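You operate a simulated robot arm through the tools that you are given. There is no shell and no other tool. Be economical: measure what you need, move in short steps, check, and stop when the job is done.

The job below is to be done with a simulated robot arm. You get a single attempt, and the scene is never put back.

TASK
Brush the thread of the nipple in the vise clean, then wind on two turns of tape.
Fine: clockwise seen from above; put the thread brush and the tape roller back; leave the nipple clamped.
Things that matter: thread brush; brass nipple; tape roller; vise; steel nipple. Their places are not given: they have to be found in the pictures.

The check looks at the end state, three seconds after you hand in, the way a careful person would. Anything else that was tipped, shoved, dropped, spilled or broken makes it a failure.

THE ROBOT
A 6-joint arm with a two-finger parallel gripper, fixed in place. Base frame: the origin is at the foot of the arm, x ahead of it, y to its left, z up. Lengths are in mm, angles in degrees, forces in N, time in s.
With the tool pointing down near the work surface it reaches from about 140 to 480 mm from the base axis. Its first joint turns from -66.0 to 66.0 degrees. Payload 2.9 kg.
Tool frame: the origin (TCP) lies between the finger pads and is the grasp point; the fingertips stand 30 mm ahead of it; z points along the fingers, y is the line along which they close. Largest opening 110 mm; finger width 20, thickness 10; the body of the gripper, 48 by 112 mm, starts 55 mm behind the TCP.
Orientation is that of the tool frame in the base frame, as a unit quaternion [w, x, y, z]. With the fingers straight down and closing along the base's y, the tool's x points along the base's -x, its y along +y and its z along -z.

THE INTERFACE
- The arm moves only by the tool jog_arm. Its argument "moves" is one flat list of numbers, 7 for each row, row after row: the shift along the tool's x, y, z in m, then the turn, a rotation vector about the tool's x, y, z in degrees, then the gripper command, from -1 (fully open) to 1 (shut), values between in proportion. In form: [tx, ty, tz, ax, ay, az, claw, tx, ty, tz, ax, ay, az, claw, ...]. A call has 1 to 10 rows; each row shifts and turns the commanded pose from where the row before left it, along the tool's axes as they then stand. Each row takes 0.2 s and may step no farther than 50 mm and 8.6 degrees from the row before; otherwise, or with a gripper value out of range, the whole call is refused. A pose out of reach is approached as far as the arm can. The call stops where the force on the tool passes 40 N (or 10 N more than at its start, if that is more) or the arm is blocked; 0.2 s more then pass. The fingers move at their own pace (about 108 mm/s each) and stop on an object; they squeeze with about 20 N. The grip force told is the motor's: it shows also when the fingers shut on nothing. Time passes only in rows, and 0.2 s behind the last, so rows that do not move let the fingers close. It gives the time, the measured TCP pose, the force on the tool (base axes), the opening and the grip force at its end, in the units of the frame above (readings bear some noise).
- Cameras (640 x 400 px; columns grow to the right, rows downward): "scene" is fixed at [77.8, 427.8, 1405.3]; the picture's right is [-0.78, -0.63, 0.00], its down [-0.25, 0.30, -0.92] and it looks along [0.58, -0.71, -0.39] (base axes); focal length 332 px, centre (320, 200). "wrist" rides on the gripper at [-36, 0, -57] in the tool frame; the picture's right is [0.00, -1.00, 0.00], its down [0.97, 0.00, -0.24] and it looks along [0.24, 0.00, 0.97] (tool axes); focal length 218 px, centre (320, 200).
- get_image(camera): a new picture of that camera. No time passes.
- pixel_to_xyz(camera, pixels): for up to 12 pixels [column, row] of the newest picture of that camera ("zoom" is the newest enlarged one), the place [x, y, z] in the base frame of the surface seen there, good to about 2 mm. No time passes.
- zoom(camera, box): a new picture of the part [left, top, right, bottom] of that camera's present view, enlarged. No time passes.
- close_job(): hands the job in; it is judged then, once.

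Keep the steps short. Do not move on a guess: measure, check each grasp and each placing, and mend mistakes. In all there are 80 turns and 54 pictures (those below and enlarged ones count). Leave the gripper open and the arm clear of the work at the hand-in unless told otherwise, and finish with a single line.

The tools are called after ">>>" as a command line: name --argument value ..., lists and objects as JSON in quotes. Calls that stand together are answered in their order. jog_arm: Moves the arm, as the interface text tells. Its arguments: {"type":"object","properties":{"moves":{"type":"array","items":{"type":"number"}}},"required":["moves"]} The other tools are called the same way: get_image (camera) takes a picture; pixel_to_xyz (camera, pixels) gives the place of the surface under pixels of a picture; zoom (camera, box) takes an enlarged picture of a part of a camera's view; close_job () hands the job in.

At the start:

```text
clock: 0.0
eef_pos: [393.4, 71.9, 1290.0]
orientation: [0.0, 0.001, 1.0, 0.001]
contact_force: [1.1, -0.1, -0.4]
opening: 110.0
gripper_force: 0.1
```

scene: 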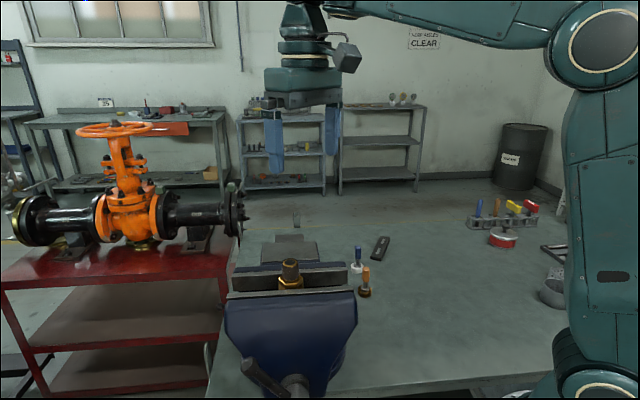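
wrist: 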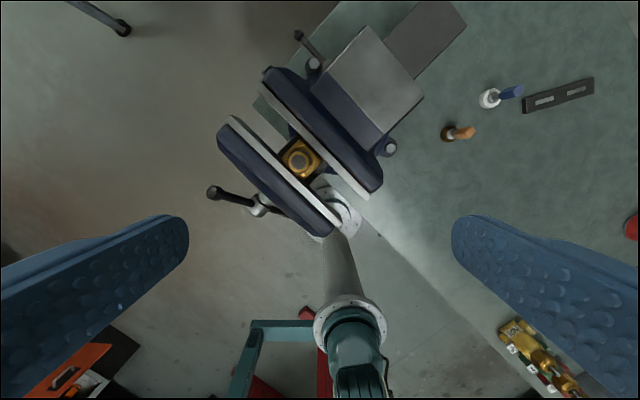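

The vise with a brass nipple shows at scene (290,275). Tools stand at about (357,262), (365,285), and in a rack at (503,215). I'll enlarge these areas.

>>> zoom --camera "scene" --box '[210, 220, 410, 345]'

>>> zoom --camera "scene" --box '[440, 180, 600, 280]'

>>> pixel_to_xyz --camera "scene" --pixels '[[290, 265], [290, 285], [357, 248], [357, 267], [366, 270], [365, 292], [380, 247], [478, 207], [497, 206], [514, 205], [529, 207], [503, 238]]'

>>> pixel_to_xyz --camera "wrist" --pixels '[[300, 160], [290, 190], [487, 98], [512, 92], [448, 134], [467, 132], [560, 95], [632, 228], [450, 200], [510, 150], [350, 180], [240, 140]]'

```text
3.20 times, centred on (310, 282) of scene
```

zoom: 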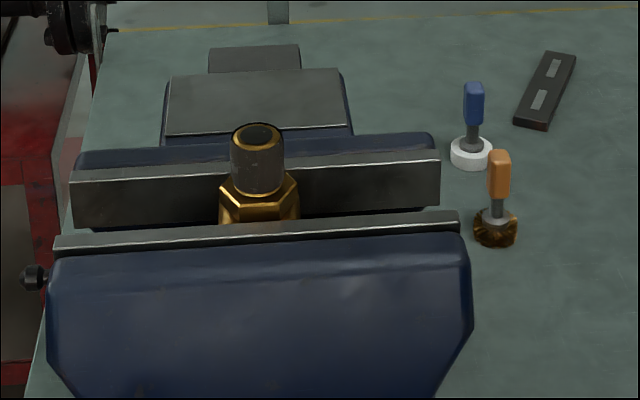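

```text
4.00 times, centred on (520, 230) of scene
```

zoom: 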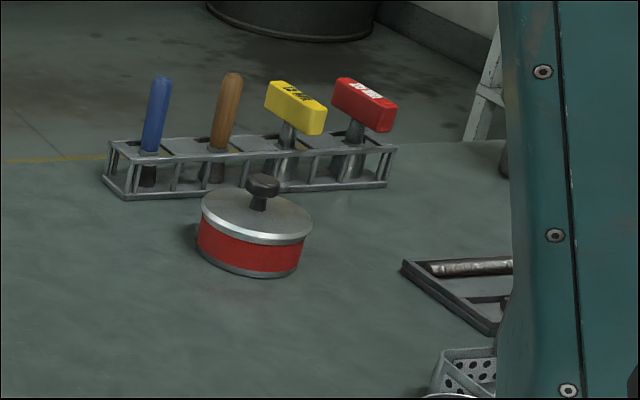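

```text
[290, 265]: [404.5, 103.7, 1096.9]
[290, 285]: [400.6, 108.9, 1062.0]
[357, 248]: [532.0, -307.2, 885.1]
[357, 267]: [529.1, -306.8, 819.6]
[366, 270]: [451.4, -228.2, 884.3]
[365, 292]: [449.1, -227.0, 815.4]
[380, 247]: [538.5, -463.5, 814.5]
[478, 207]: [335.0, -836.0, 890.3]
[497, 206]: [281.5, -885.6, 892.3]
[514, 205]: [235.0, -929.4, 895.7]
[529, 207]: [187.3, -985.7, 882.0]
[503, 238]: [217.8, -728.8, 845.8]
```

```text
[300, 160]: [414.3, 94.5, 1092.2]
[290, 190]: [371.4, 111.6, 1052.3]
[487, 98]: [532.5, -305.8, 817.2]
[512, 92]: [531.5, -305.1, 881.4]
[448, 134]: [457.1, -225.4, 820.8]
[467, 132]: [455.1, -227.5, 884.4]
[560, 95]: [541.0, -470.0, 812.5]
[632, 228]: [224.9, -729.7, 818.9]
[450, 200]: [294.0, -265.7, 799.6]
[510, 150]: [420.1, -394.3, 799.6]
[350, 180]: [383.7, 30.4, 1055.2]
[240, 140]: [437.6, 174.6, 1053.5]
```

The depths agree with the TCP pose, but the bench reads z≈800, not the stated 278. I'll trust the measurements and check them as I go. Next I'll look closely at the nipple and the two tools from the wrist camera.

>>> zoom --camera "wrist" --box '[250, 120, 350, 200]'

>>> zoom --camera "wrist" --box '[420, 60, 620, 180]'

>>> zoom --camera "scene" --box '[265, 250, 315, 300]'

>>> zoom --camera "scene" --box '[335, 225, 415, 305]'

```text
5.00 times, centred on (300, 160) of wrist
```

zoom: 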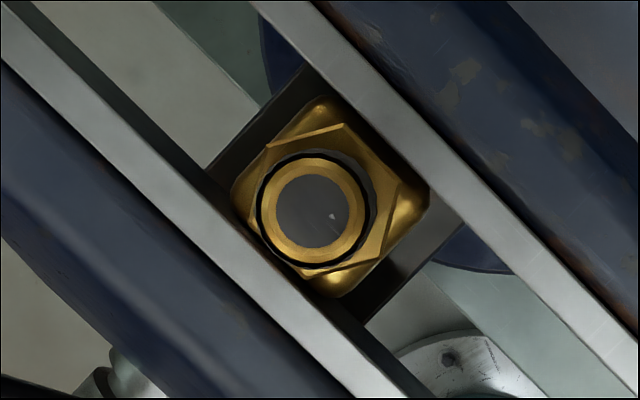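

```text
3.20 times, centred on (520, 120) of wrist
```

zoom: 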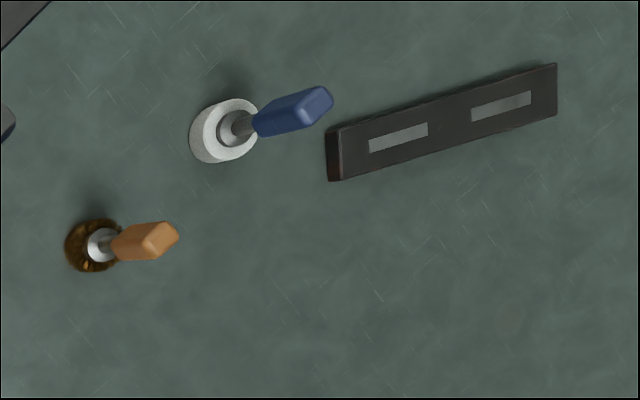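

```text
8.00 times, centred on (290, 275) of scene
```

zoom: 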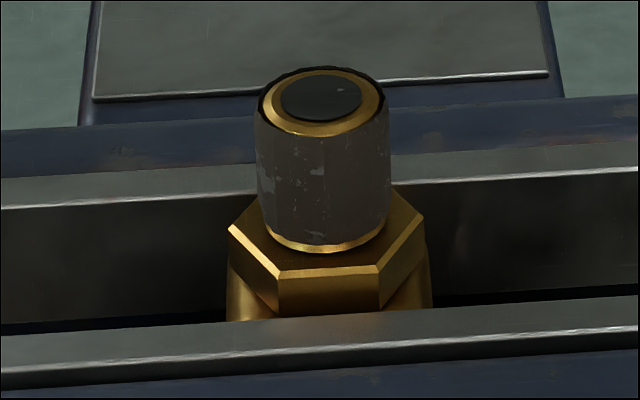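

```text
5.00 times, centred on (375, 265) of scene
```

zoom: 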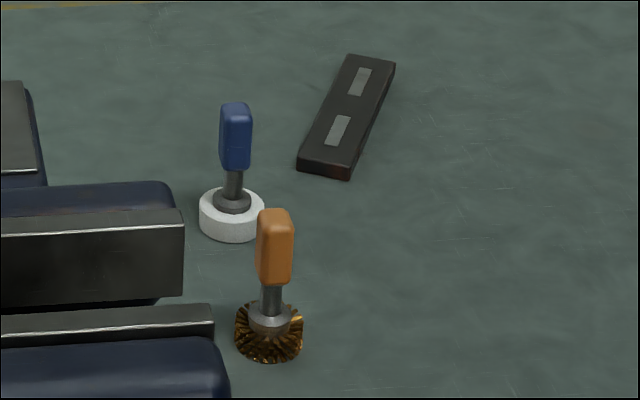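

The nipple in the vise is brass and its thread is dark with dirt. The orange-handled brush and the white roll on the blue handle both stand upright. I'll measure the tools from the last enlargement.

>>> pixel_to_xyz --camera "zoom" --pixels '[[275, 213], [275, 225], [262, 245], [289, 245], [275, 280], [271, 300], [238, 330], [299, 330], [269, 355], [268, 322]]'

>>> pixel_to_xyz --camera "zoom" --pixels '[[236, 106], [236, 120], [223, 140], [249, 140], [236, 165], [234, 185], [202, 215], [262, 215], [231, 238], [232, 208]]'

>>> zoom --camera "scene" --box '[265, 250, 315, 300]'

>>> pixel_to_xyz --camera "zoom" --pixels '[[320, 72], [320, 95], [265, 100], [378, 100], [318, 131], [322, 150], [322, 190], [322, 232], [322, 247], [322, 258], [260, 170], [388, 170]]'

```text
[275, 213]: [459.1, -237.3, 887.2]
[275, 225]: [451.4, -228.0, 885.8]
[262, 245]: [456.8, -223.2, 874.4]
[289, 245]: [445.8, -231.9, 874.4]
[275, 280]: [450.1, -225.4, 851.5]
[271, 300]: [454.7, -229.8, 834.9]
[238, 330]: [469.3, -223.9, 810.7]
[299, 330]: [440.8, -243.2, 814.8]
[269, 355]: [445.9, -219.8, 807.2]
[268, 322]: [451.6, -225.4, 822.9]
```

```text
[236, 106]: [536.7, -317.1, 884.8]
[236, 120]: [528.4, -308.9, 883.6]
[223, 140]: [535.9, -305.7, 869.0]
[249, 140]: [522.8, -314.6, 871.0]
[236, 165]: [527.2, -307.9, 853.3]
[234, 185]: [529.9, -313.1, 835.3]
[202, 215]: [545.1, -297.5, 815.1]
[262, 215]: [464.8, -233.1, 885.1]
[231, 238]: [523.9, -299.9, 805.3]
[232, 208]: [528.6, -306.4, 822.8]
```

```text
8.00 times, centred on (290, 275) of scene
```

zoom: 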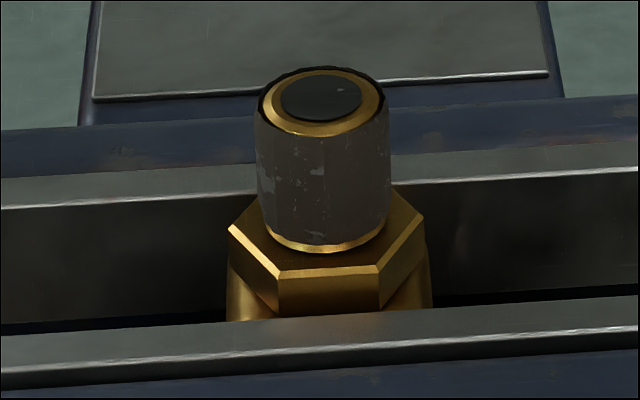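

```text
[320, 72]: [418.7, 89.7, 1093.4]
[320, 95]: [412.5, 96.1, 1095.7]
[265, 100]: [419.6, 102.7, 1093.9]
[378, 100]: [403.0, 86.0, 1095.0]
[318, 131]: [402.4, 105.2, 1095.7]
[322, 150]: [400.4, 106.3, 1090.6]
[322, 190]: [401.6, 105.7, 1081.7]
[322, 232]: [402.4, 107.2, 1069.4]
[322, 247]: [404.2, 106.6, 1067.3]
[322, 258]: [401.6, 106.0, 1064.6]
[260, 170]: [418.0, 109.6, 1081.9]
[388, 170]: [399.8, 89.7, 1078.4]
```

Measured so far:
- **Nipple:** axis about (411, 96), radius about 14, thread z 1069–1095.
- **Brush:** about (453, -229), handle top at z 887.
- **Tape:** about (531, -310), handle top at z 885.

I'll move high over the brush with the gripper half open.

>>> jog_arm --moves '[-0.008, -0.043, 0, 0, 0, 0, 0, -0.008, -0.043, 0, 0, 0, 0, 0, -0.008, -0.043, 0, 0, 0, 0, 0, -0.008, -0.043, 0, 0, 0, 0, 0, -0.008, -0.043, 0, 0, 0, 0, 0, -0.008, -0.043, 0, 0, 0, 0, 0, -0.008, -0.043, 0, 0, 0, 0, 0, 0, 0, 0.04, 0, 0, 0, 0, 0, 0, 0.04, 0, 0, 0, 0, 0, 0, 0.04, 0, 0, 0, 0]'

```text
clock: 2.2
eef_pos: [450.1, -228.8, 1170.3]
orientation: [0.002, -0.001, 1.0, 0.0]
contact_force: [-0.2, 0.5, -0.3]
opening: 55.2
gripper_force: 0.1
```

Now I'm above the brush. I'll come down to about z 990 and take a look.

>>> jog_arm --moves '[0, 0, 0.045, 0, 0, 0, 0, 0, 0, 0.045, 0, 0, 0, 0, 0, 0, 0.045, 0, 0, 0, 0, 0, 0, 0.045, 0, 0, 0, 0, 0, 0, 0, 0, 0, 0, 0]'

>>> get_image --camera "wrist"

```text
clock: 3.4
eef_pos: [447.6, -228.6, 989.5]
orientation: [0.0, 0.0, 1.0, 0.0]
contact_force: [0.2, 0.4, -0.4]
opening: 55.0
gripper_force: 0.0
```

```text
44 pictures are left
```

wrist: 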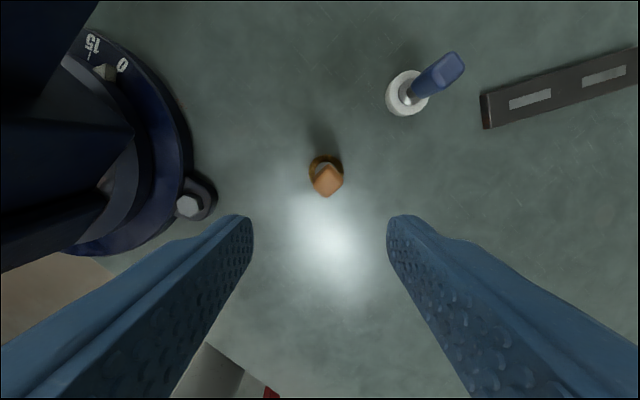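

The orange handle is at (327,178) with its faces rotated. I'll enlarge it to measure the centre and orientation.

>>> zoom --camera "wrist" --box '[290, 140, 360, 210]'

>>> pixel_to_xyz --camera "wrist" --pixels '[[327, 180], [325, 162], [452, 66], [403, 92]]'

>>> zoom --camera "wrist" --box '[380, 40, 480, 120]'

```text
5.71 times, centred on (325, 175) of wrist
```

zoom: 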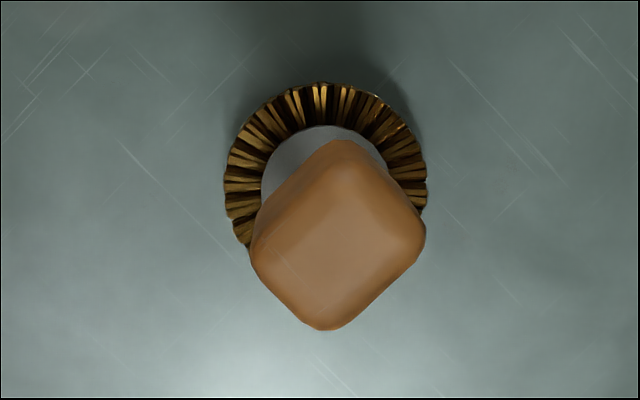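

```text
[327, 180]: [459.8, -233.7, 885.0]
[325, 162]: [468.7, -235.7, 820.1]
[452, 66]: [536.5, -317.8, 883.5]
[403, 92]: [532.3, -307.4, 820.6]
```

```text
5.00 times, centred on (430, 80) of wrist
```

zoom: 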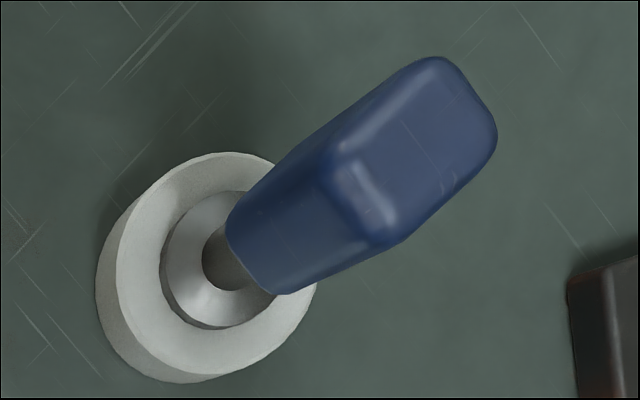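

The handle is about 18×14, centred near (459, -235), with its narrow side along base (0.7, 0.7). I'll centre over it, turn the tool +48° about its z, and lower to z≈925.

>>> jog_arm --moves '[-0.0114, -0.0064, 0, 0, 0, 8, 0, 0, 0, 0, 0, 0, 8, 0, 0, 0, 0, 0, 0, 8, 0, 0, 0, 0, 0, 0, 8, 0, 0, 0, 0, 0, 0, 8, 0, 0, 0, 0, 0, 0, 8, 0, 0, 0, 0.032, 0, 0, 0, 0, 0, 0, 0.032, 0, 0, 0, 0, 0, 0, 0, 0, 0, 0, 0]'

>>> get_image --camera "wrist"

>>> pixel_to_xyz --camera "wrist" --pixels '[[320, 280], [320, 265], [320, 295], [305, 275], [335, 275]]'

```text
clock: 5.4
eef_pos: [462.2, -235.9, 926.5]
orientation: [0.0, 0.407, 0.914, 0.001]
contact_force: [0.1, -0.3, -0.6]
opening: 54.7
gripper_force: 0.0
```

```text
41 pictures are left
```

wrist: 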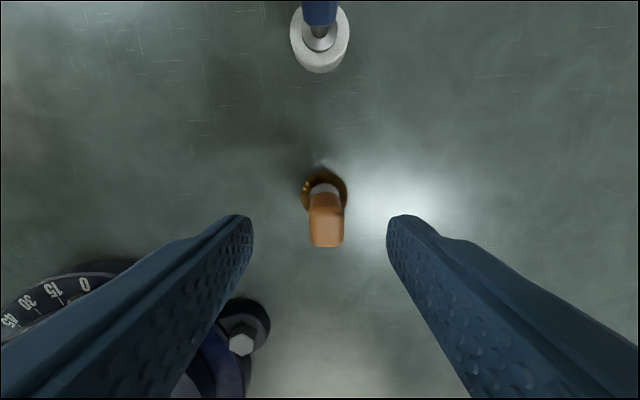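

```text
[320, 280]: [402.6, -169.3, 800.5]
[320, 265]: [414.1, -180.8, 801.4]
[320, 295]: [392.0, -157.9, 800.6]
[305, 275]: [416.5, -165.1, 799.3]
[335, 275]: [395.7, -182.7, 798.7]
```

The handle's faces are now aligned with the fingers, at (326,228). I'll measure its top and the roll.

>>> pixel_to_xyz --camera "wrist" --pixels '[[326, 243], [326, 218], [326, 230], [313, 230], [341, 230], [308, 185], [344, 185], [300, 25], [340, 60]]'

>>> zoom --camera "wrist" --box '[285, 160, 365, 260]'

```text
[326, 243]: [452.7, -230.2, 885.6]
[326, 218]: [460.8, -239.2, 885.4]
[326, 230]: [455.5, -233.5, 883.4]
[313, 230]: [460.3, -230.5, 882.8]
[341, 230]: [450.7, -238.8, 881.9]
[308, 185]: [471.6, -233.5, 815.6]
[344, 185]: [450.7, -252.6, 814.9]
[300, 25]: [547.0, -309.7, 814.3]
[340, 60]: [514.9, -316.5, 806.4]
```

```text
4.00 times, centred on (325, 210) of wrist
```

zoom: 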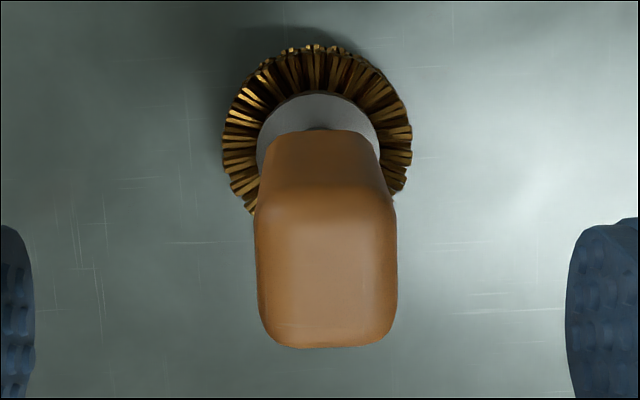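

The handle centre is (456, -234.5). I'll shift by tool x +4 and y -3, descend to z≈868, and close.

>>> jog_arm --moves '[0.004, -0.003, 0.02, 0, 0, 0, 0, 0, 0, 0.02, 0, 0, 0, 0, 0, 0, 0.018, 0, 0, 0, 0, 0, 0, 0, 0, 0, 0, 1, 0, 0, 0, 0, 0, 0, 1, 0, 0, 0, 0, 0, 0, 1]'

>>> get_image --camera "wrist"

```text
clock: 6.8
eef_pos: [457.0, -234.1, 868.0]
orientation: [0.002, 0.407, 0.913, 0.001]
contact_force: [-0.4, -0.1, -0.6]
opening: 17.4
gripper_force: 20.0
```

```text
39 pictures are left
```

wrist: 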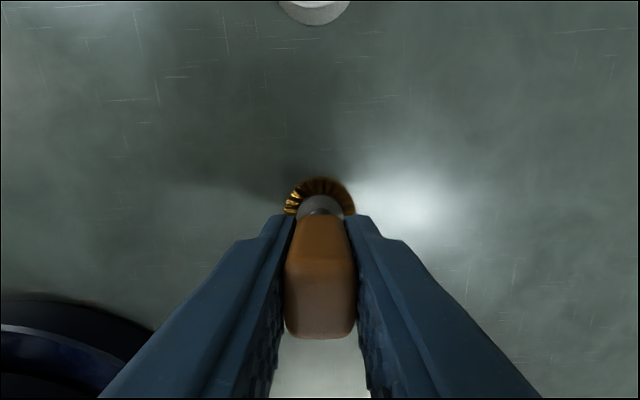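

The brush is gripped at 17 mm and 20 N, and its home TCP is (457, -234, 868). I'll lift it straight up to z≈1200.

>>> jog_arm --moves '[0, 0, -0.015, 0, 0, 0, 1, 0, 0, -0.04, 0, 0, 0, 1, 0, 0, -0.04, 0, 0, 0, 1, 0, 0, -0.04, 0, 0, 0, 1, 0, 0, -0.04, 0, 0, 0, 1, 0, 0, -0.04, 0, 0, 0, 1, 0, 0, -0.04, 0, 0, 0, 1, 0, 0, -0.04, 0, 0, 0, 1, 0, 0, -0.037, 0, 0, 0, 1]'

>>> get_image --camera "scene"

```text
clock: 8.8
eef_pos: [455.1, -234.5, 1200.4]
orientation: [0.0, 0.406, 0.914, 0.0]
contact_force: [-0.3, -0.7, -0.7]
opening: 17.5
gripper_force: 20.4
```

```text
38 pictures are left
```

scene: 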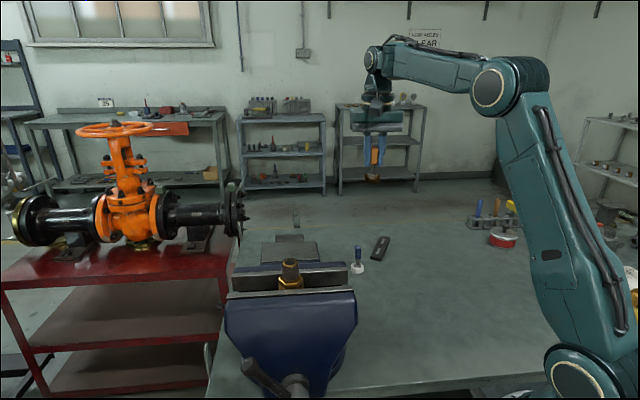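

The brush hangs straight in the gripper. I'll carry it at z 1200 to a point 55 mm to the side of the nipple, near (448, 55).

>>> jog_arm --moves '[0.0315, 0.0268, 0, 0, 0, 0, 1, 0.0315, 0.0268, 0, 0, 0, 0, 1, 0.0315, 0.0268, 0, 0, 0, 0, 1, 0.0315, 0.0268, 0, 0, 0, 0, 1, 0.0315, 0.0268, 0, 0, 0, 0, 1, 0.0315, 0.0268, 0, 0, 0, 0, 1, 0.0315, 0.0268, 0, 0, 0, 0, 1, 0, 0, 0, 0, 0, 0, 1]'

>>> get_image --camera "wrist"

>>> zoom --camera "scene" --box '[230, 170, 390, 300]'

```text
clock: 10.6
eef_pos: [448.9, 54.9, 1200.7]
orientation: [0.0, 0.407, 0.914, 0.001]
contact_force: [-0.2, 0.4, -0.9]
opening: 17.8
gripper_force: 20.3
```

```text
37 pictures are left
```

wrist: 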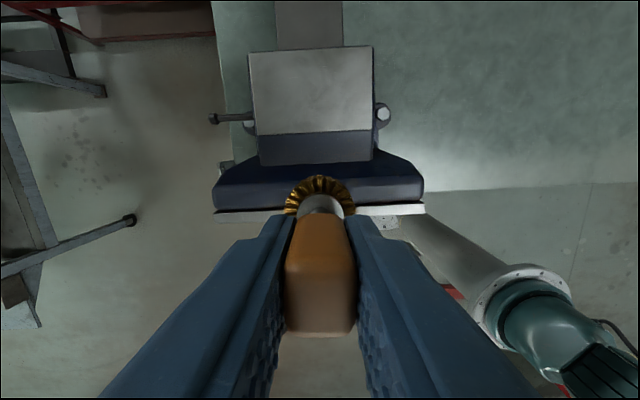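

```text
3.08 times, centred on (310, 235) of scene
```

zoom: 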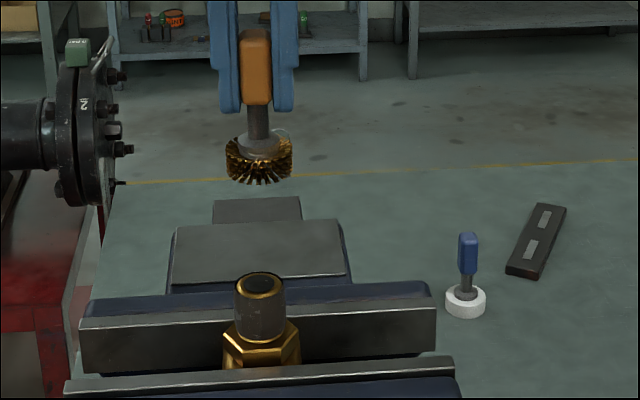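

I'll lower to TCP z≈1139, which puts the bristles level with the thread, then measure.

>>> jog_arm --moves '[0, 0, 0.03, 0, 0, 0, 1, 0, 0, 0.0315, 0, 0, 0, 1, 0, 0, 0, 0, 0, 0, 1]'

>>> zoom --camera "scene" --box '[250, 220, 330, 300]'

```text
clock: 11.4
eef_pos: [447.9, 55.0, 1138.3]
orientation: [0.001, 0.407, 0.914, 0.001]
contact_force: [0.3, 0.3, -0.9]
opening: 17.6
gripper_force: 19.7
```

```text
5.00 times, centred on (290, 260) of scene
```

zoom: 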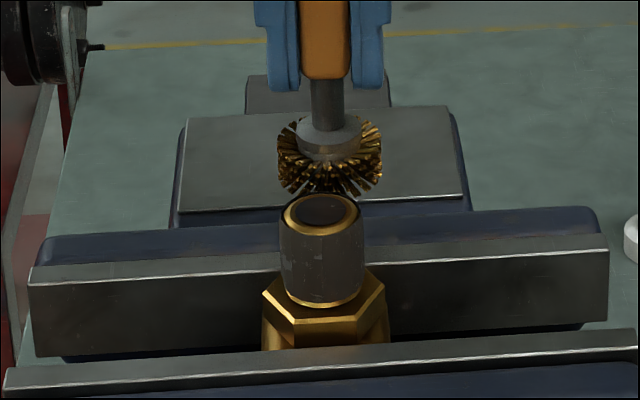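

>>> pixel_to_xyz --camera "zoom" --pixels '[[279, 160], [382, 150], [330, 190], [330, 150], [328, 105], [320, 198], [355, 210], [288, 205], [320, 228], [322, 290], [285, 255], [363, 245]]'

```text
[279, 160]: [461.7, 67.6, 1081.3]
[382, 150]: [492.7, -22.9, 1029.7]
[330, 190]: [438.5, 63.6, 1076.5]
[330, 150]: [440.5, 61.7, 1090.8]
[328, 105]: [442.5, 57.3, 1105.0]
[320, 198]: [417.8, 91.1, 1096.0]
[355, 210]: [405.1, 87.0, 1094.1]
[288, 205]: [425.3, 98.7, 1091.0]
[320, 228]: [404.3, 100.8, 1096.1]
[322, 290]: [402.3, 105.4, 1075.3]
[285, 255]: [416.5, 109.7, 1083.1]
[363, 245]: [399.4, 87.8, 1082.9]
```

The brush is level with the thread, at z about 1071–1093, and about 55 mm from the axis. I'll advance gently until it touches.

>>> jog_arm --moves '[0.01, 0.0006, 0, 0, 0, 0, 1, 0.01, 0, 0, 0, 0, 0, 1, 0.002, 0, 0, 0, 0, 0, 1, 0.001, 0, 0, 0, 0, 0, 1, 0, 0, 0, 0, 0, 0, 1]'

>>> zoom --camera "scene" --box '[250, 220, 330, 300]'

```text
clock: 12.6
eef_pos: [433.6, 72.4, 1139.5]
orientation: [0.0, 0.407, 0.913, 0.0]
contact_force: [-0.1, -0.6, -1.1]
opening: 17.3
gripper_force: 19.2
```

```text
5.00 times, centred on (290, 260) of scene
```

zoom: 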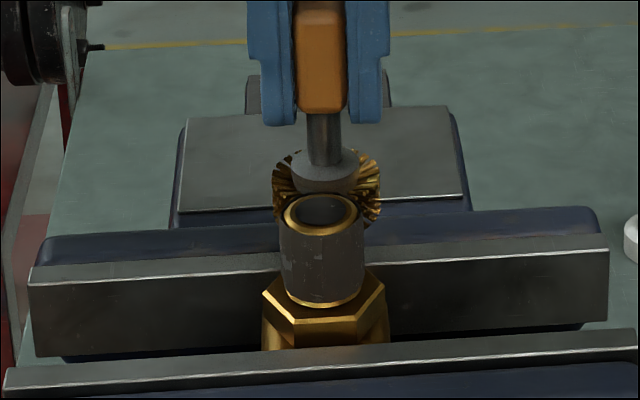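

It's at roughly 32.5 mm with no force yet. I'll step in 1 mm at a time.

>>> jog_arm --moves '[0.001, 0, 0, 0, 0, 0, 1, 0.001, 0, 0, 0, 0, 0, 1, 0, 0, 0, 0, 0, 0, 1]'

```text
clock: 13.4
eef_pos: [432.8, 73.4, 1138.2]
orientation: [0.0, 0.407, 0.913, 0.001]
contact_force: [3.0, -4.7, -1.7]
opening: 17.7
gripper_force: 19.7
```

It's in contact at about 5.6 N. I'll start the clockwise orbit (tool x→y sense) with a first half turn.

>>> jog_arm --moves '[0.00149, -0.00938, 0, 0, 0, 0, 1, 0.00431, -0.00846, 0, 0, 0, 0, 1, 0.00672, -0.00672, 0, 0, 0, 0, 1, 0.00846, -0.00431, 0, 0, 0, 0, 1, 0.00938, -0.00149, 0, 0, 0, 0, 1]'

>>> zoom --camera "scene" --box '[250, 220, 330, 300]'

```text
clock: 14.6
eef_pos: [389.6, 75.9, 1138.8]
orientation: [-0.001, 0.408, 0.913, -0.001]
contact_force: [-5.8, -10.9, -0.1]
opening: 17.7
gripper_force: 19.6
```

```text
5.00 times, centred on (290, 260) of scene
```

zoom: 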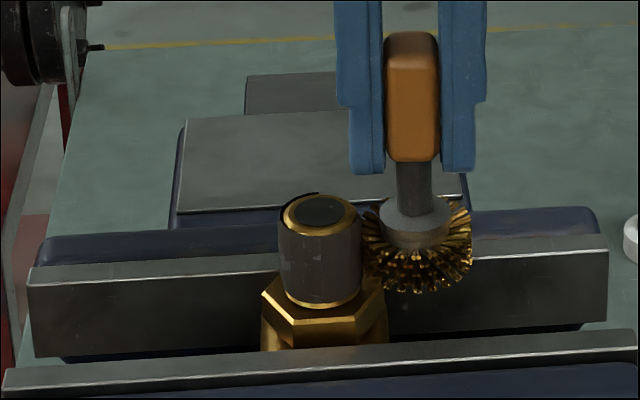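

The force is now 12 N, so the press is a little hard. I'll ease out 0.7 mm and continue with the next half turn.

>>> jog_arm --moves '[0.00938, 0.00079, 0, 0, 0, 0, 1, 0.00846, 0.00431, 0, 0, 0, 0, 1, 0.00672, 0.00672, 0, 0, 0, 0, 1, 0.00431, 0.00846, 0, 0, 0, 0, 1, 0.00149, 0.00938, 0, 0, 0, 0, 1]'

>>> zoom --camera "scene" --box '[250, 220, 330, 300]'

```text
clock: 15.8
eef_pos: [391.4, 119.1, 1139.1]
orientation: [0.001, 0.406, 0.914, 0.001]
contact_force: [-10.7, 5.7, -0.4]
opening: 17.7
gripper_force: 19.8
```

```text
5.00 times, centred on (290, 260) of scene
```

zoom: 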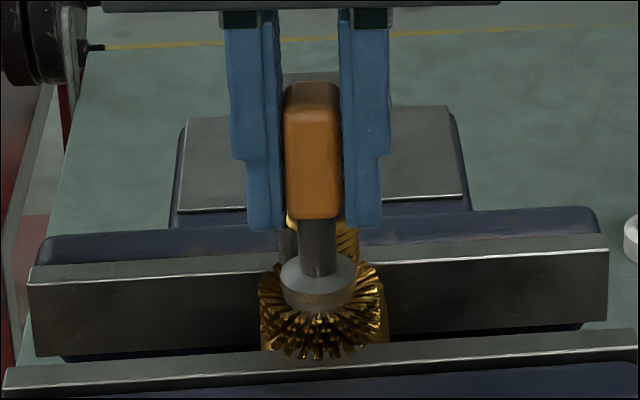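

The cleaned right flank now shows brass, so the brushing works. I'll continue around.

>>> jog_arm --moves '[-0.0009, 0.00938, 0, 0, 0, 0, 1, -0.00431, 0.00846, 0, 0, 0, 0, 1, -0.00672, 0.00672, 0, 0, 0, 0, 1, -0.00846, 0.00431, 0, 0, 0, 0, 1, -0.00938, 0.00149, 0, 0, 0, 0, 1, -0.00938, -0.00149, 0, 0, 0, 0, 1, -0.00846, -0.00431, 0, 0, 0, 0, 1, -0.00672, -0.00672, 0, 0, 0, 0, 1, -0.00431, -0.00846, 0, 0, 0, 0, 1, -0.00149, -0.00938, 0, 0, 0, 0, 1]'

>>> zoom --camera "scene" --box '[250, 220, 330, 300]'

```text
clock: 18.0
eef_pos: [431.7, 74.3, 1138.4]
orientation: [-0.002, 0.408, 0.913, -0.001]
contact_force: [2.4, -2.6, -0.6]
opening: 17.6
gripper_force: 20.1
```

```text
5.00 times, centred on (290, 260) of scene
```

zoom: 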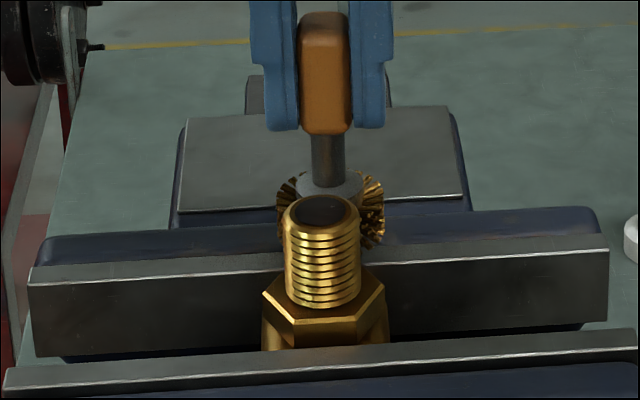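

The thread is bright brass. I'll overlap another quarter turn for the start zone, then back off outward and check from above.

>>> jog_arm --moves '[0.0019, -0.00938, 0, 0, 0, 0, 1, 0.00431, -0.00846, 0, 0, 0, 0, 1, 0.00672, -0.00672, 0, 0, 0, 0, 1, 0.00846, -0.00431, 0, 0, 0, 0, 1, 0.00938, -0.00149, 0, 0, 0, 0, 1, 0, -0.015, 0, 0, 0, 0, 1, 0, -0.02, 0, 0, 0, 0, 1, 0, 0, -0.035, 0, 0, 0, 1, 0, 0, -0.035, 0, 0, 0, 1]'

>>> get_image --camera "wrist"

>>> zoom --camera "scene" --box '[265, 245, 315, 295]'

```text
clock: 20.0
eef_pos: [360.3, 52.8, 1209.1]
orientation: [0.0, 0.407, 0.913, 0.0]
contact_force: [0.8, 0.2, -1.3]
opening: 17.6
gripper_force: 20.0
```

```text
30 pictures are left
```

wrist: 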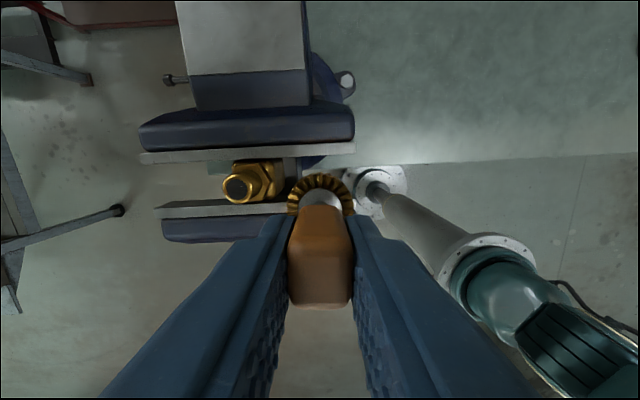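

```text
8.00 times, centred on (290, 270) of scene
```

zoom: 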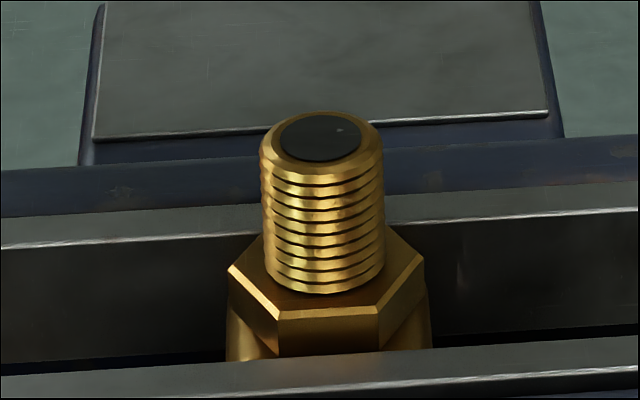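

The thread is clean. In the wrist view the handle's top has moved from row 338 to 308, so the brush may have shifted in the grip. I'll check that from the scene camera.

>>> zoom --camera "scene" --box '[290, 190, 370, 270]'

>>> pixel_to_xyz --camera "wrist" --pixels '[[320, 290], [320, 300], [320, 270], [320, 182], [320, 196], [291, 200], [351, 200]]'

```text
5.00 times, centred on (330, 230) of scene
```

zoom: 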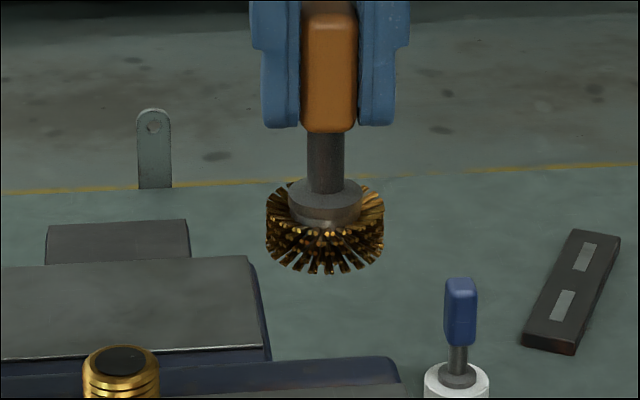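

```text
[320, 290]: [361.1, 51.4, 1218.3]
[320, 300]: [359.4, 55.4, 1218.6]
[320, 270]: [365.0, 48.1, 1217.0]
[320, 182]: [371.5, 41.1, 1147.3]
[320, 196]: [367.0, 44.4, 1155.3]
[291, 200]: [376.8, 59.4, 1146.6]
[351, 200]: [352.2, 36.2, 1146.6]
```

The brush slid down about 9 mm in the grip but is still upright. I'll carry it back over its home spot and lower to about z 900, then measure.

>>> jog_arm --moves '[-0.0347, -0.015, 0, 0, 0, 0, 1, -0.0347, -0.015, 0, 0, 0, 0, 1, -0.0347, -0.015, 0, 0, 0, 0, 1, -0.0347, -0.015, 0, 0, 0, 0, 1, -0.0347, -0.015, 0, 0, 0, 0, 1, -0.0347, -0.015, 0, 0, 0, 0, 1, -0.0347, -0.015, 0, 0, 0, 0, 1, -0.0347, -0.015, 0, 0, 0, 0, 1, 0, 0, 0, 0, 0, 0, 1]'

>>> jog_arm --moves '[0, 0, 0.04, 0, 0, 0, 1, 0, 0, 0.04, 0, 0, 0, 1, 0, 0, 0.04, 0, 0, 0, 1, 0, 0, 0.04, 0, 0, 0, 1, 0, 0, 0.04, 0, 0, 0, 1, 0, 0, 0.04, 0, 0, 0, 1, 0, 0, 0.04, 0, 0, 0, 1, 0, 0, 0.025, 0, 0, 0, 1, 0, 0, 0, 0, 0, 0, 1]'

>>> zoom --camera "scene" --box '[335, 225, 415, 305]'

>>> pixel_to_xyz --camera "zoom" --pixels '[[240, 320], [299, 315], [269, 338], [269, 330], [269, 345], [270, 310], [271, 290], [275, 250]]'

```text
clock: 22.0
eef_pos: [458.2, -233.3, 1210.0]
orientation: [0.001, 0.407, 0.914, 0.001]
contact_force: [0.5, -0.1, 0.1]
opening: 17.7
gripper_force: 19.8
```

```text
clock: 24.0
eef_pos: [458.4, -233.4, 902.4]
orientation: [0.001, 0.408, 0.913, 0.0]
contact_force: [0.7, -0.4, -1.9]
opening: 17.4
gripper_force: 20.0
```

```text
5.00 times, centred on (375, 265) of scene
```

zoom: 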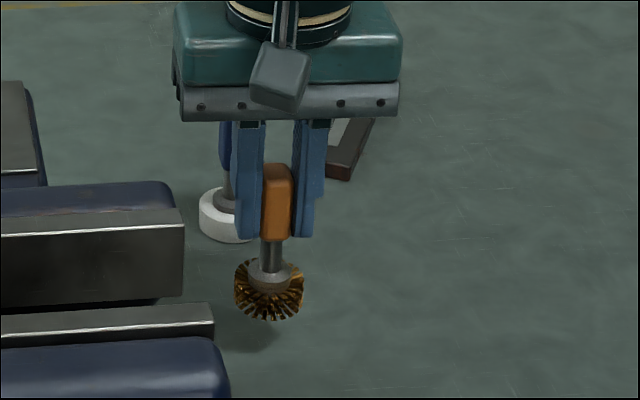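

```text
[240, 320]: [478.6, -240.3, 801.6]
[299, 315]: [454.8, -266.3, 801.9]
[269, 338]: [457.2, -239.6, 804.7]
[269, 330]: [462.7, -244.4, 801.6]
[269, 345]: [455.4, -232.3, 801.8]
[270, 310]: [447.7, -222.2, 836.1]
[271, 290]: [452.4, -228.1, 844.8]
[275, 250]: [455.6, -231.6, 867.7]
```

The bristles hang about 23 mm above the bench. I'll lower 20 mm, then in small steps until they touch.

>>> jog_arm --moves '[0, 0, 0.01, 0, 0, 0, 1, 0, 0, 0.01, 0, 0, 0, 1, 0, 0, 0.001, 0, 0, 0, 1, 0, 0, 0.001, 0, 0, 0, 1, 0, 0, 0, 0, 0, 0, 1]'

>>> zoom --camera "scene" --box '[335, 245, 395, 305]'

```text
clock: 25.2
eef_pos: [459.2, -235.0, 881.5]
orientation: [0.0, 0.406, 0.914, 0.0]
contact_force: [-0.4, -0.5, -0.2]
opening: 17.7
gripper_force: 20.0
```

```text
6.67 times, centred on (365, 275) of scene
```

zoom: 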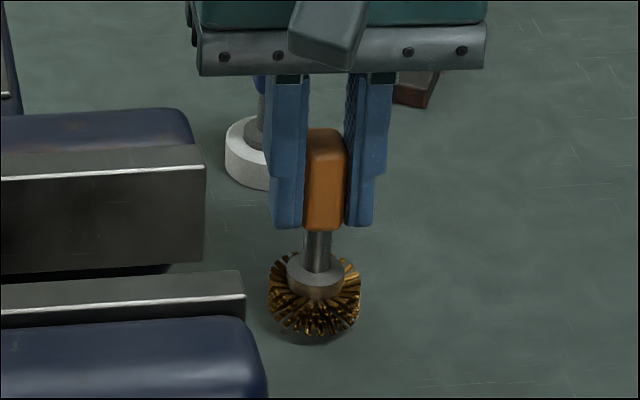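

It's close to touching, with a small shadow gap. I'll step down until I read force. I'm at (459,-235) and home is (457,-234), so I'll also correct by about 1.5 mm.

>>> jog_arm --moves '[0.0015, 0, 0.001, 0, 0, 0, 1, 0, 0, 0.001, 0, 0, 0, 1, 0, 0, 0.001, 0, 0, 0, 1, 0, 0, 0, 0, 0, 0, 1]'

```text
clock: 26.2
eef_pos: [458.4, -232.0, 878.8]
orientation: [0.001, 0.406, 0.914, 0.001]
contact_force: [0.9, 0.5, -1.1]
opening: 17.7
gripper_force: 20.4
```

>>> jog_arm --moves '[0, 0, 0.001, 0, 0, 0, 1, 0, 0, 0, 0, 0, 0, 1]'

>>> zoom --camera "scene" --box '[335, 245, 395, 305]'

```text
clock: 26.8
eef_pos: [458.3, -232.2, 878.1]
orientation: [0.001, 0.406, 0.914, 0.001]
contact_force: [-0.4, 0.7, -1.4]
opening: 17.2
gripper_force: 20.2
```

```text
6.67 times, centred on (365, 275) of scene
```

zoom: 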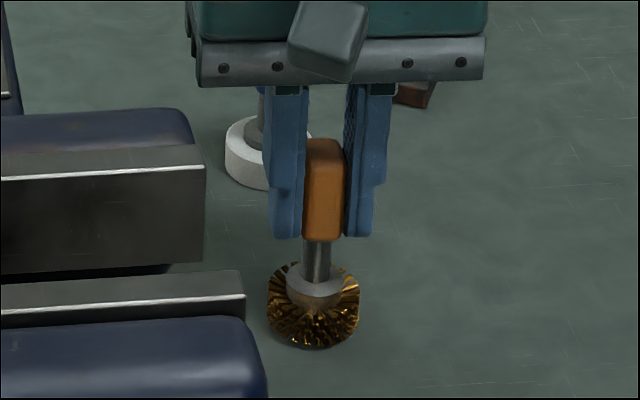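

>>> jog_arm --moves '[0, 0, 0.001, 0, 0, 0, 1, 0, 0, 0, 0, 0, 0, 1]'

```text
clock: 27.4
eef_pos: [457.6, -232.0, 876.4]
orientation: [0.001, 0.407, 0.913, 0.001]
contact_force: [-0.3, -0.2, -0.1]
opening: 17.9
gripper_force: 20.5
```

>>> jog_arm --moves '[0, 0, 0.001, 0, 0, 0, 1, 0, 0, 0, 0, 0, 0, 1]'

```text
clock: 28.0
eef_pos: [458.7, -232.1, 875.5]
orientation: [0.0, 0.407, 0.914, 0.001]
contact_force: [0.1, 0.4, -1.3]
opening: 17.9
gripper_force: 20.3
```

>>> jog_arm --moves '[0, 0, 0.001, 0, 0, 0, 1, 0, 0, 0, 0, 0, 0, 1]'

>>> zoom --camera "scene" --box '[335, 245, 395, 305]'

```text
clock: 28.6
eef_pos: [458.3, -232.5, 876.3]
orientation: [0.001, 0.406, 0.914, 0.0]
contact_force: [-3.3, 1.7, 10.7]
opening: 17.3
gripper_force: 19.6
```

```text
6.67 times, centred on (365, 275) of scene
```

zoom: 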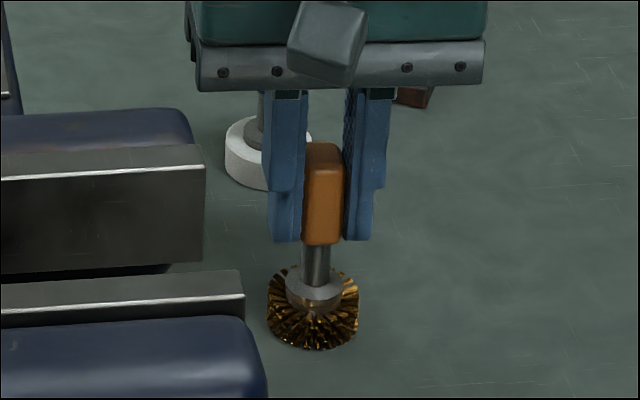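

It touched the bench at 10.7 N. I'll open and rise straight up, then look.

>>> jog_arm --moves '[0, 0, 0, 0, 0, 0, 0.5, 0, 0, 0, 0, 0, 0, 0, 0, 0, 0, 0, 0, 0, 0, 0, 0, -0.03, 0, 0, 0, 0, 0, 0, -0.04, 0, 0, 0, 0, 0, 0, -0.04, 0, 0, 0, 0]'

>>> get_image --camera "wrist"

>>> zoom --camera "scene" --box '[335, 225, 415, 305]'

>>> pixel_to_xyz --camera "zoom" --pixels '[[275, 225], [269, 355], [268, 322], [238, 330], [271, 300]]'

```text
clock: 30.0
eef_pos: [456.6, -232.3, 986.5]
orientation: [0.0, 0.407, 0.913, 0.0]
contact_force: [0.0, 0.1, -0.1]
opening: 55.1
gripper_force: 0.1
```

```text
23 pictures are left
```

wrist: 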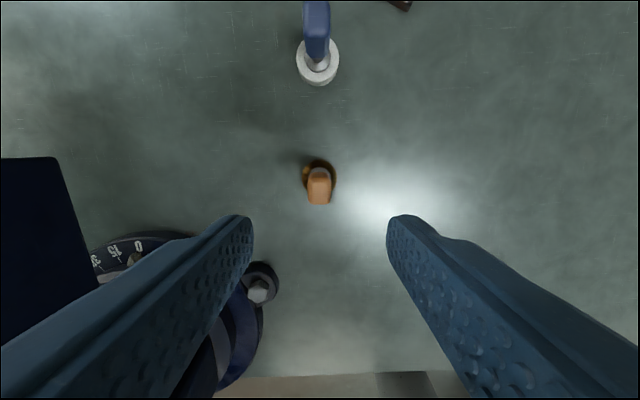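

```text
5.00 times, centred on (375, 265) of scene
```

zoom: 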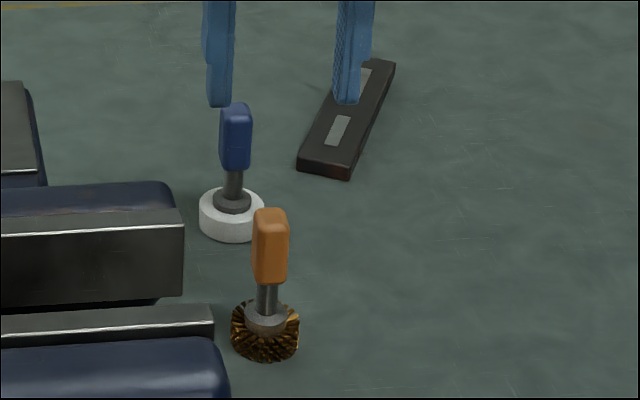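

```text
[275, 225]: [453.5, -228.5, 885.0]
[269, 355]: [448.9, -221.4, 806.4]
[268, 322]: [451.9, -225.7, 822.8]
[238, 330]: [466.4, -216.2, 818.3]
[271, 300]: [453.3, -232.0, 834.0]
```

The brush stands upright, 2–3 mm from its original place. Next is the tape roller. I'll move over it at z≈987 and look.

>>> jog_arm --moves '[-0.0373, 0.0007, 0, 0, 0, 0, 0, -0.0373, 0.0007, 0, 0, 0, 0, 0, -0.0373, 0.0007, 0, 0, 0, 0, 0, 0, 0, 0.03, 0, 0, 0, 0, 0, 0, 0.03, 0, 0, 0, 0, 0, 0, 0, 0, 0, 0, 0]'

>>> zoom --camera "wrist" --box '[270, 155, 370, 255]'

>>> pixel_to_xyz --camera "zoom" --pixels '[[320, 100], [320, 150], [320, 200], [320, 240], [320, 270], [320, 300], [270, 240], [370, 240], [250, 120], [390, 120]]'

```text
clock: 31.4
eef_pos: [534.8, -314.3, 924.1]
orientation: [-0.001, 0.407, 0.913, 0.001]
contact_force: [0.0, 0.0, -1.4]
opening: 55.0
gripper_force: 0.0
```

```text
4.00 times, centred on (320, 205) of wrist
```

zoom: 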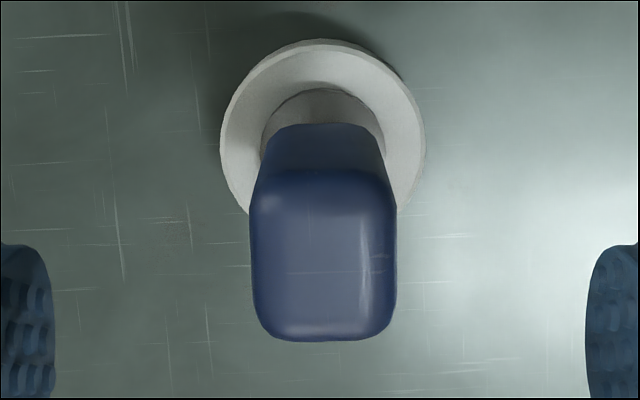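

```text
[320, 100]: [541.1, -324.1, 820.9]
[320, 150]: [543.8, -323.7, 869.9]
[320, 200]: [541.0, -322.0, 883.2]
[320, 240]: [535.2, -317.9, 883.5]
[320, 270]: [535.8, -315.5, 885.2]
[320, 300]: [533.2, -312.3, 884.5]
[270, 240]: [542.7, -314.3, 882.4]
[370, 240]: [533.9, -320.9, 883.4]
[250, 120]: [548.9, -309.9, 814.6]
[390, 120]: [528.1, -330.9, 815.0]
```

Aligned well; the handle centre is about (536, -316). A small shift, then down to z≈868 and close.

>>> jog_arm --moves '[-0.0025, 0, 0.02, 0, 0, 0, 0, 0, 0, 0.02, 0, 0, 0, 0, 0, 0, 0.016, 0, 0, 0, 0, 0, 0, 0, 0, 0, 0, 0, 0, 0, 0, 0, 0, 0, 1, 0, 0, 0, 0, 0, 0, 1, 0, 0, 0, 0, 0, 0, 1]'

>>> get_image --camera "wrist"

```text
clock: 33.0
eef_pos: [536.6, -316.4, 868.2]
orientation: [0.001, 0.407, 0.913, 0.001]
contact_force: [0.5, 0.0, -0.4]
opening: 17.7
gripper_force: 21.1
```

```text
20 pictures are left
```

wrist: 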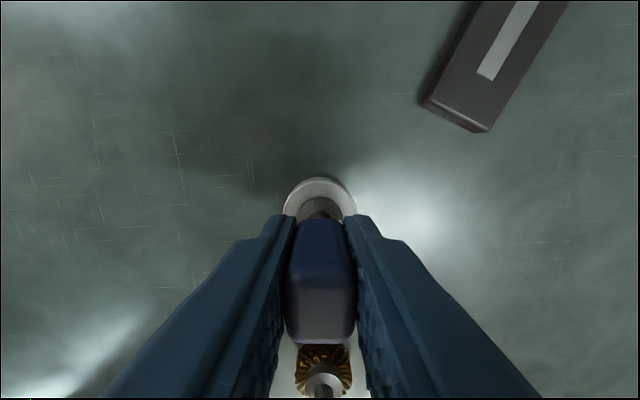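

The roller is gripped, with home TCP (536.6, -316.4, 868). I'll lift it and carry it to the same approach point beside the nipple.

>>> jog_arm --moves '[0, 0, -0.015, 0, 0, 0, 1, 0, 0, -0.04, 0, 0, 0, 1, 0, 0, -0.04, 0, 0, 0, 1, 0, 0, -0.04, 0, 0, 0, 1, 0, 0, -0.04, 0, 0, 0, 1, 0, 0, -0.04, 0, 0, 0, 1, 0, 0, -0.04, 0, 0, 0, 1, 0, 0, -0.04, 0, 0, 0, 1, 0, 0, -0.037, 0, 0, 0, 1]'

>>> jog_arm --moves '[0.0373, 0.0203, 0, 0, 0, 0, 1, 0.0373, 0.0203, 0, 0, 0, 0, 1, 0.0373, 0.0203, 0, 0, 0, 0, 1, 0.0373, 0.0203, 0, 0, 0, 0, 1, 0.0373, 0.0203, 0, 0, 0, 0, 1, 0.0373, 0.0203, 0, 0, 0, 0, 1, 0.0373, 0.0203, 0, 0, 0, 0, 1, 0.0373, 0.0203, 0, 0, 0, 0, 1, 0.0373, 0.0203, 0, 0, 0, 0, 1, 0, 0, 0, 0, 0, 0, 1]'

```text
clock: 35.0
eef_pos: [516.2, -305.7, 1181.5]
orientation: [-0.001, 0.406, 0.914, 0.001]
contact_force: [0.2, 0.3, -0.7]
opening: 17.7
gripper_force: 20.1
out of reach, approached as far as the arm can: row 8, 9
```

```text
clock: 37.2
eef_pos: [428.6, 66.5, 1180.5]
orientation: [0.0, 0.408, 0.913, 0.001]
contact_force: [-1.3, 0.3, 0.0]
opening: 17.6
gripper_force: 19.9
```

The lift was limited by reach, so I'm at (428.6, 66.5, 1180.5), clear above the nipple. I'll move back to 55 mm out and then lower to z≈1141.

>>> jog_arm --moves '[-0.0213, 0.0066, 0, 0, 0, 0, 1, 0, 0, 0, 0, 0, 0, 1, 0, 0, 0.02, 0, 0, 0, 1, 0, 0, 0.0195, 0, 0, 0, 1, 0, 0, 0, 0, 0, 0, 1]'

>>> zoom --camera "scene" --box '[250, 220, 330, 300]'

>>> pixel_to_xyz --camera "zoom" --pixels '[[280, 165], [376, 165], [328, 188], [328, 180], [328, 150], [328, 120]]'

```text
clock: 38.4
eef_pos: [448.0, 54.8, 1142.1]
orientation: [0.001, 0.407, 0.913, 0.0]
contact_force: [0.1, 0.2, -0.4]
opening: 17.7
gripper_force: 19.5
```

```text
5.00 times, centred on (290, 260) of scene
```

zoom: 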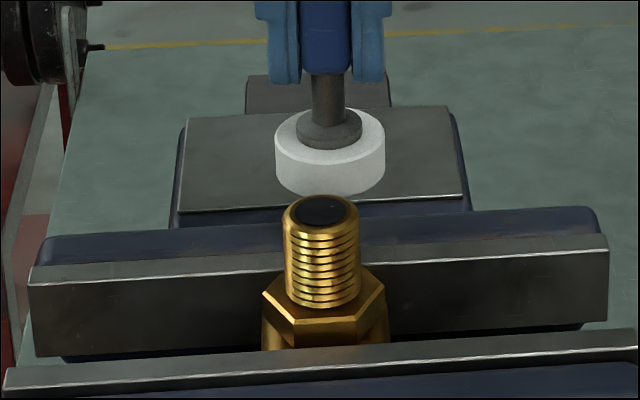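

```text
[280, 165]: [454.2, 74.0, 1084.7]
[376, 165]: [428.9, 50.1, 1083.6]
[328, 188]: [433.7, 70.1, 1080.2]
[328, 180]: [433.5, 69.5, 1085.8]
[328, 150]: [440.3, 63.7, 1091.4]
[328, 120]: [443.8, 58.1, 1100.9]
```

The roll sits level with the thread, z about 1076–1091, with radius about 20. I'll advance until it touches.

>>> jog_arm --moves '[0.01, 0, 0, 0, 0, 0, 1, 0.009, 0, 0, 0, 0, 0, 1, 0.001, 0, 0, 0, 0, 0, 1, 0.001, 0, 0, 0, 0, 0, 1, 0, 0, 0, 0, 0, 0, 1]'

```text
clock: 39.6
eef_pos: [432.7, 70.3, 1142.1]
orientation: [0.0, 0.407, 0.914, 0.001]
contact_force: [-0.6, -1.2, -1.5]
opening: 17.6
gripper_force: 20.2
```

>>> jog_arm --moves '[0.001, 0, 0, 0, 0, 0, 1, 0, 0, 0, 0, 0, 0, 1]'

```text
clock: 40.2
eef_pos: [434.0, 71.9, 1141.9]
orientation: [0.001, 0.407, 0.913, 0.001]
contact_force: [0.3, 0.1, -0.8]
opening: 17.5
gripper_force: 20.2
```

>>> jog_arm --moves '[0.001, 0, 0, 0, 0, 0, 1, 0, 0, 0, 0, 0, 0, 1]'

>>> zoom --camera "scene" --box '[250, 220, 330, 300]'

```text
clock: 40.8
eef_pos: [432.0, 71.3, 1142.3]
orientation: [0.0, 0.407, 0.913, 0.001]
contact_force: [3.3, -4.5, -1.4]
opening: 17.6
gripper_force: 20.4
```

```text
5.00 times, centred on (290, 260) of scene
```

zoom: 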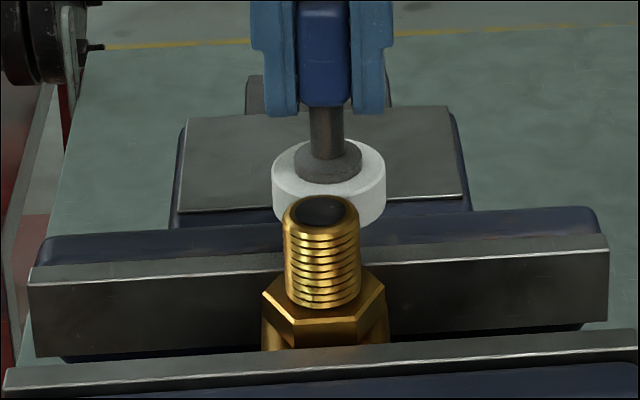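

Contact at about 5.5 N. I'll begin winding clockwise with the first quarter turn.

>>> jog_arm --moves '[0.0016, -0.01008, 0, 0, 0, 0, 1, 0.00463, -0.00909, 0, 0, 0, 0, 1, 0.00721, -0.00741, 0, 0, 0, 0, 1, 0.00909, -0.00483, 0, 0, 0, 0, 1, 0.01008, -0.0016, 0, 0, 0, 0, 1]'

>>> zoom --camera "scene" --box '[250, 220, 330, 300]'

```text
clock: 42.0
eef_pos: [386.4, 74.2, 1142.2]
orientation: [0.0, 0.407, 0.914, 0.001]
contact_force: [0.2, 0.3, -0.6]
opening: 17.7
gripper_force: 20.0
```

```text
5.00 times, centred on (290, 260) of scene
```

zoom: 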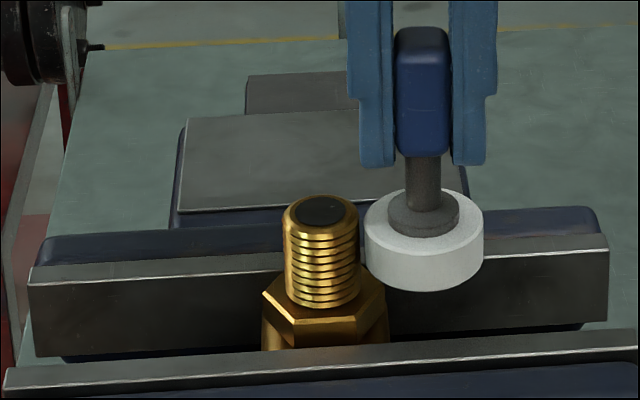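

Contact was lost over this stretch. I'll press back in gently toward the nipple (+tool y).

>>> jog_arm --moves '[0, 0.0007, 0, 0, 0, 0, 1, 0, 0, 0, 0, 0, 0, 1]'

```text
clock: 42.6
eef_pos: [386.1, 74.6, 1142.6]
orientation: [0.0, 0.407, 0.914, 0.001]
contact_force: [-0.2, 0.4, -0.6]
opening: 17.4
gripper_force: 19.4
```

>>> jog_arm --moves '[0, 0.0007, 0, 0, 0, 0, 1, 0, 0, 0, 0, 0, 0, 1]'

```text
clock: 43.2
eef_pos: [387.4, 74.7, 1141.9]
orientation: [0.0, 0.406, 0.914, 0.0]
contact_force: [0.2, -0.3, -1.3]
opening: 17.7
gripper_force: 20.4
```

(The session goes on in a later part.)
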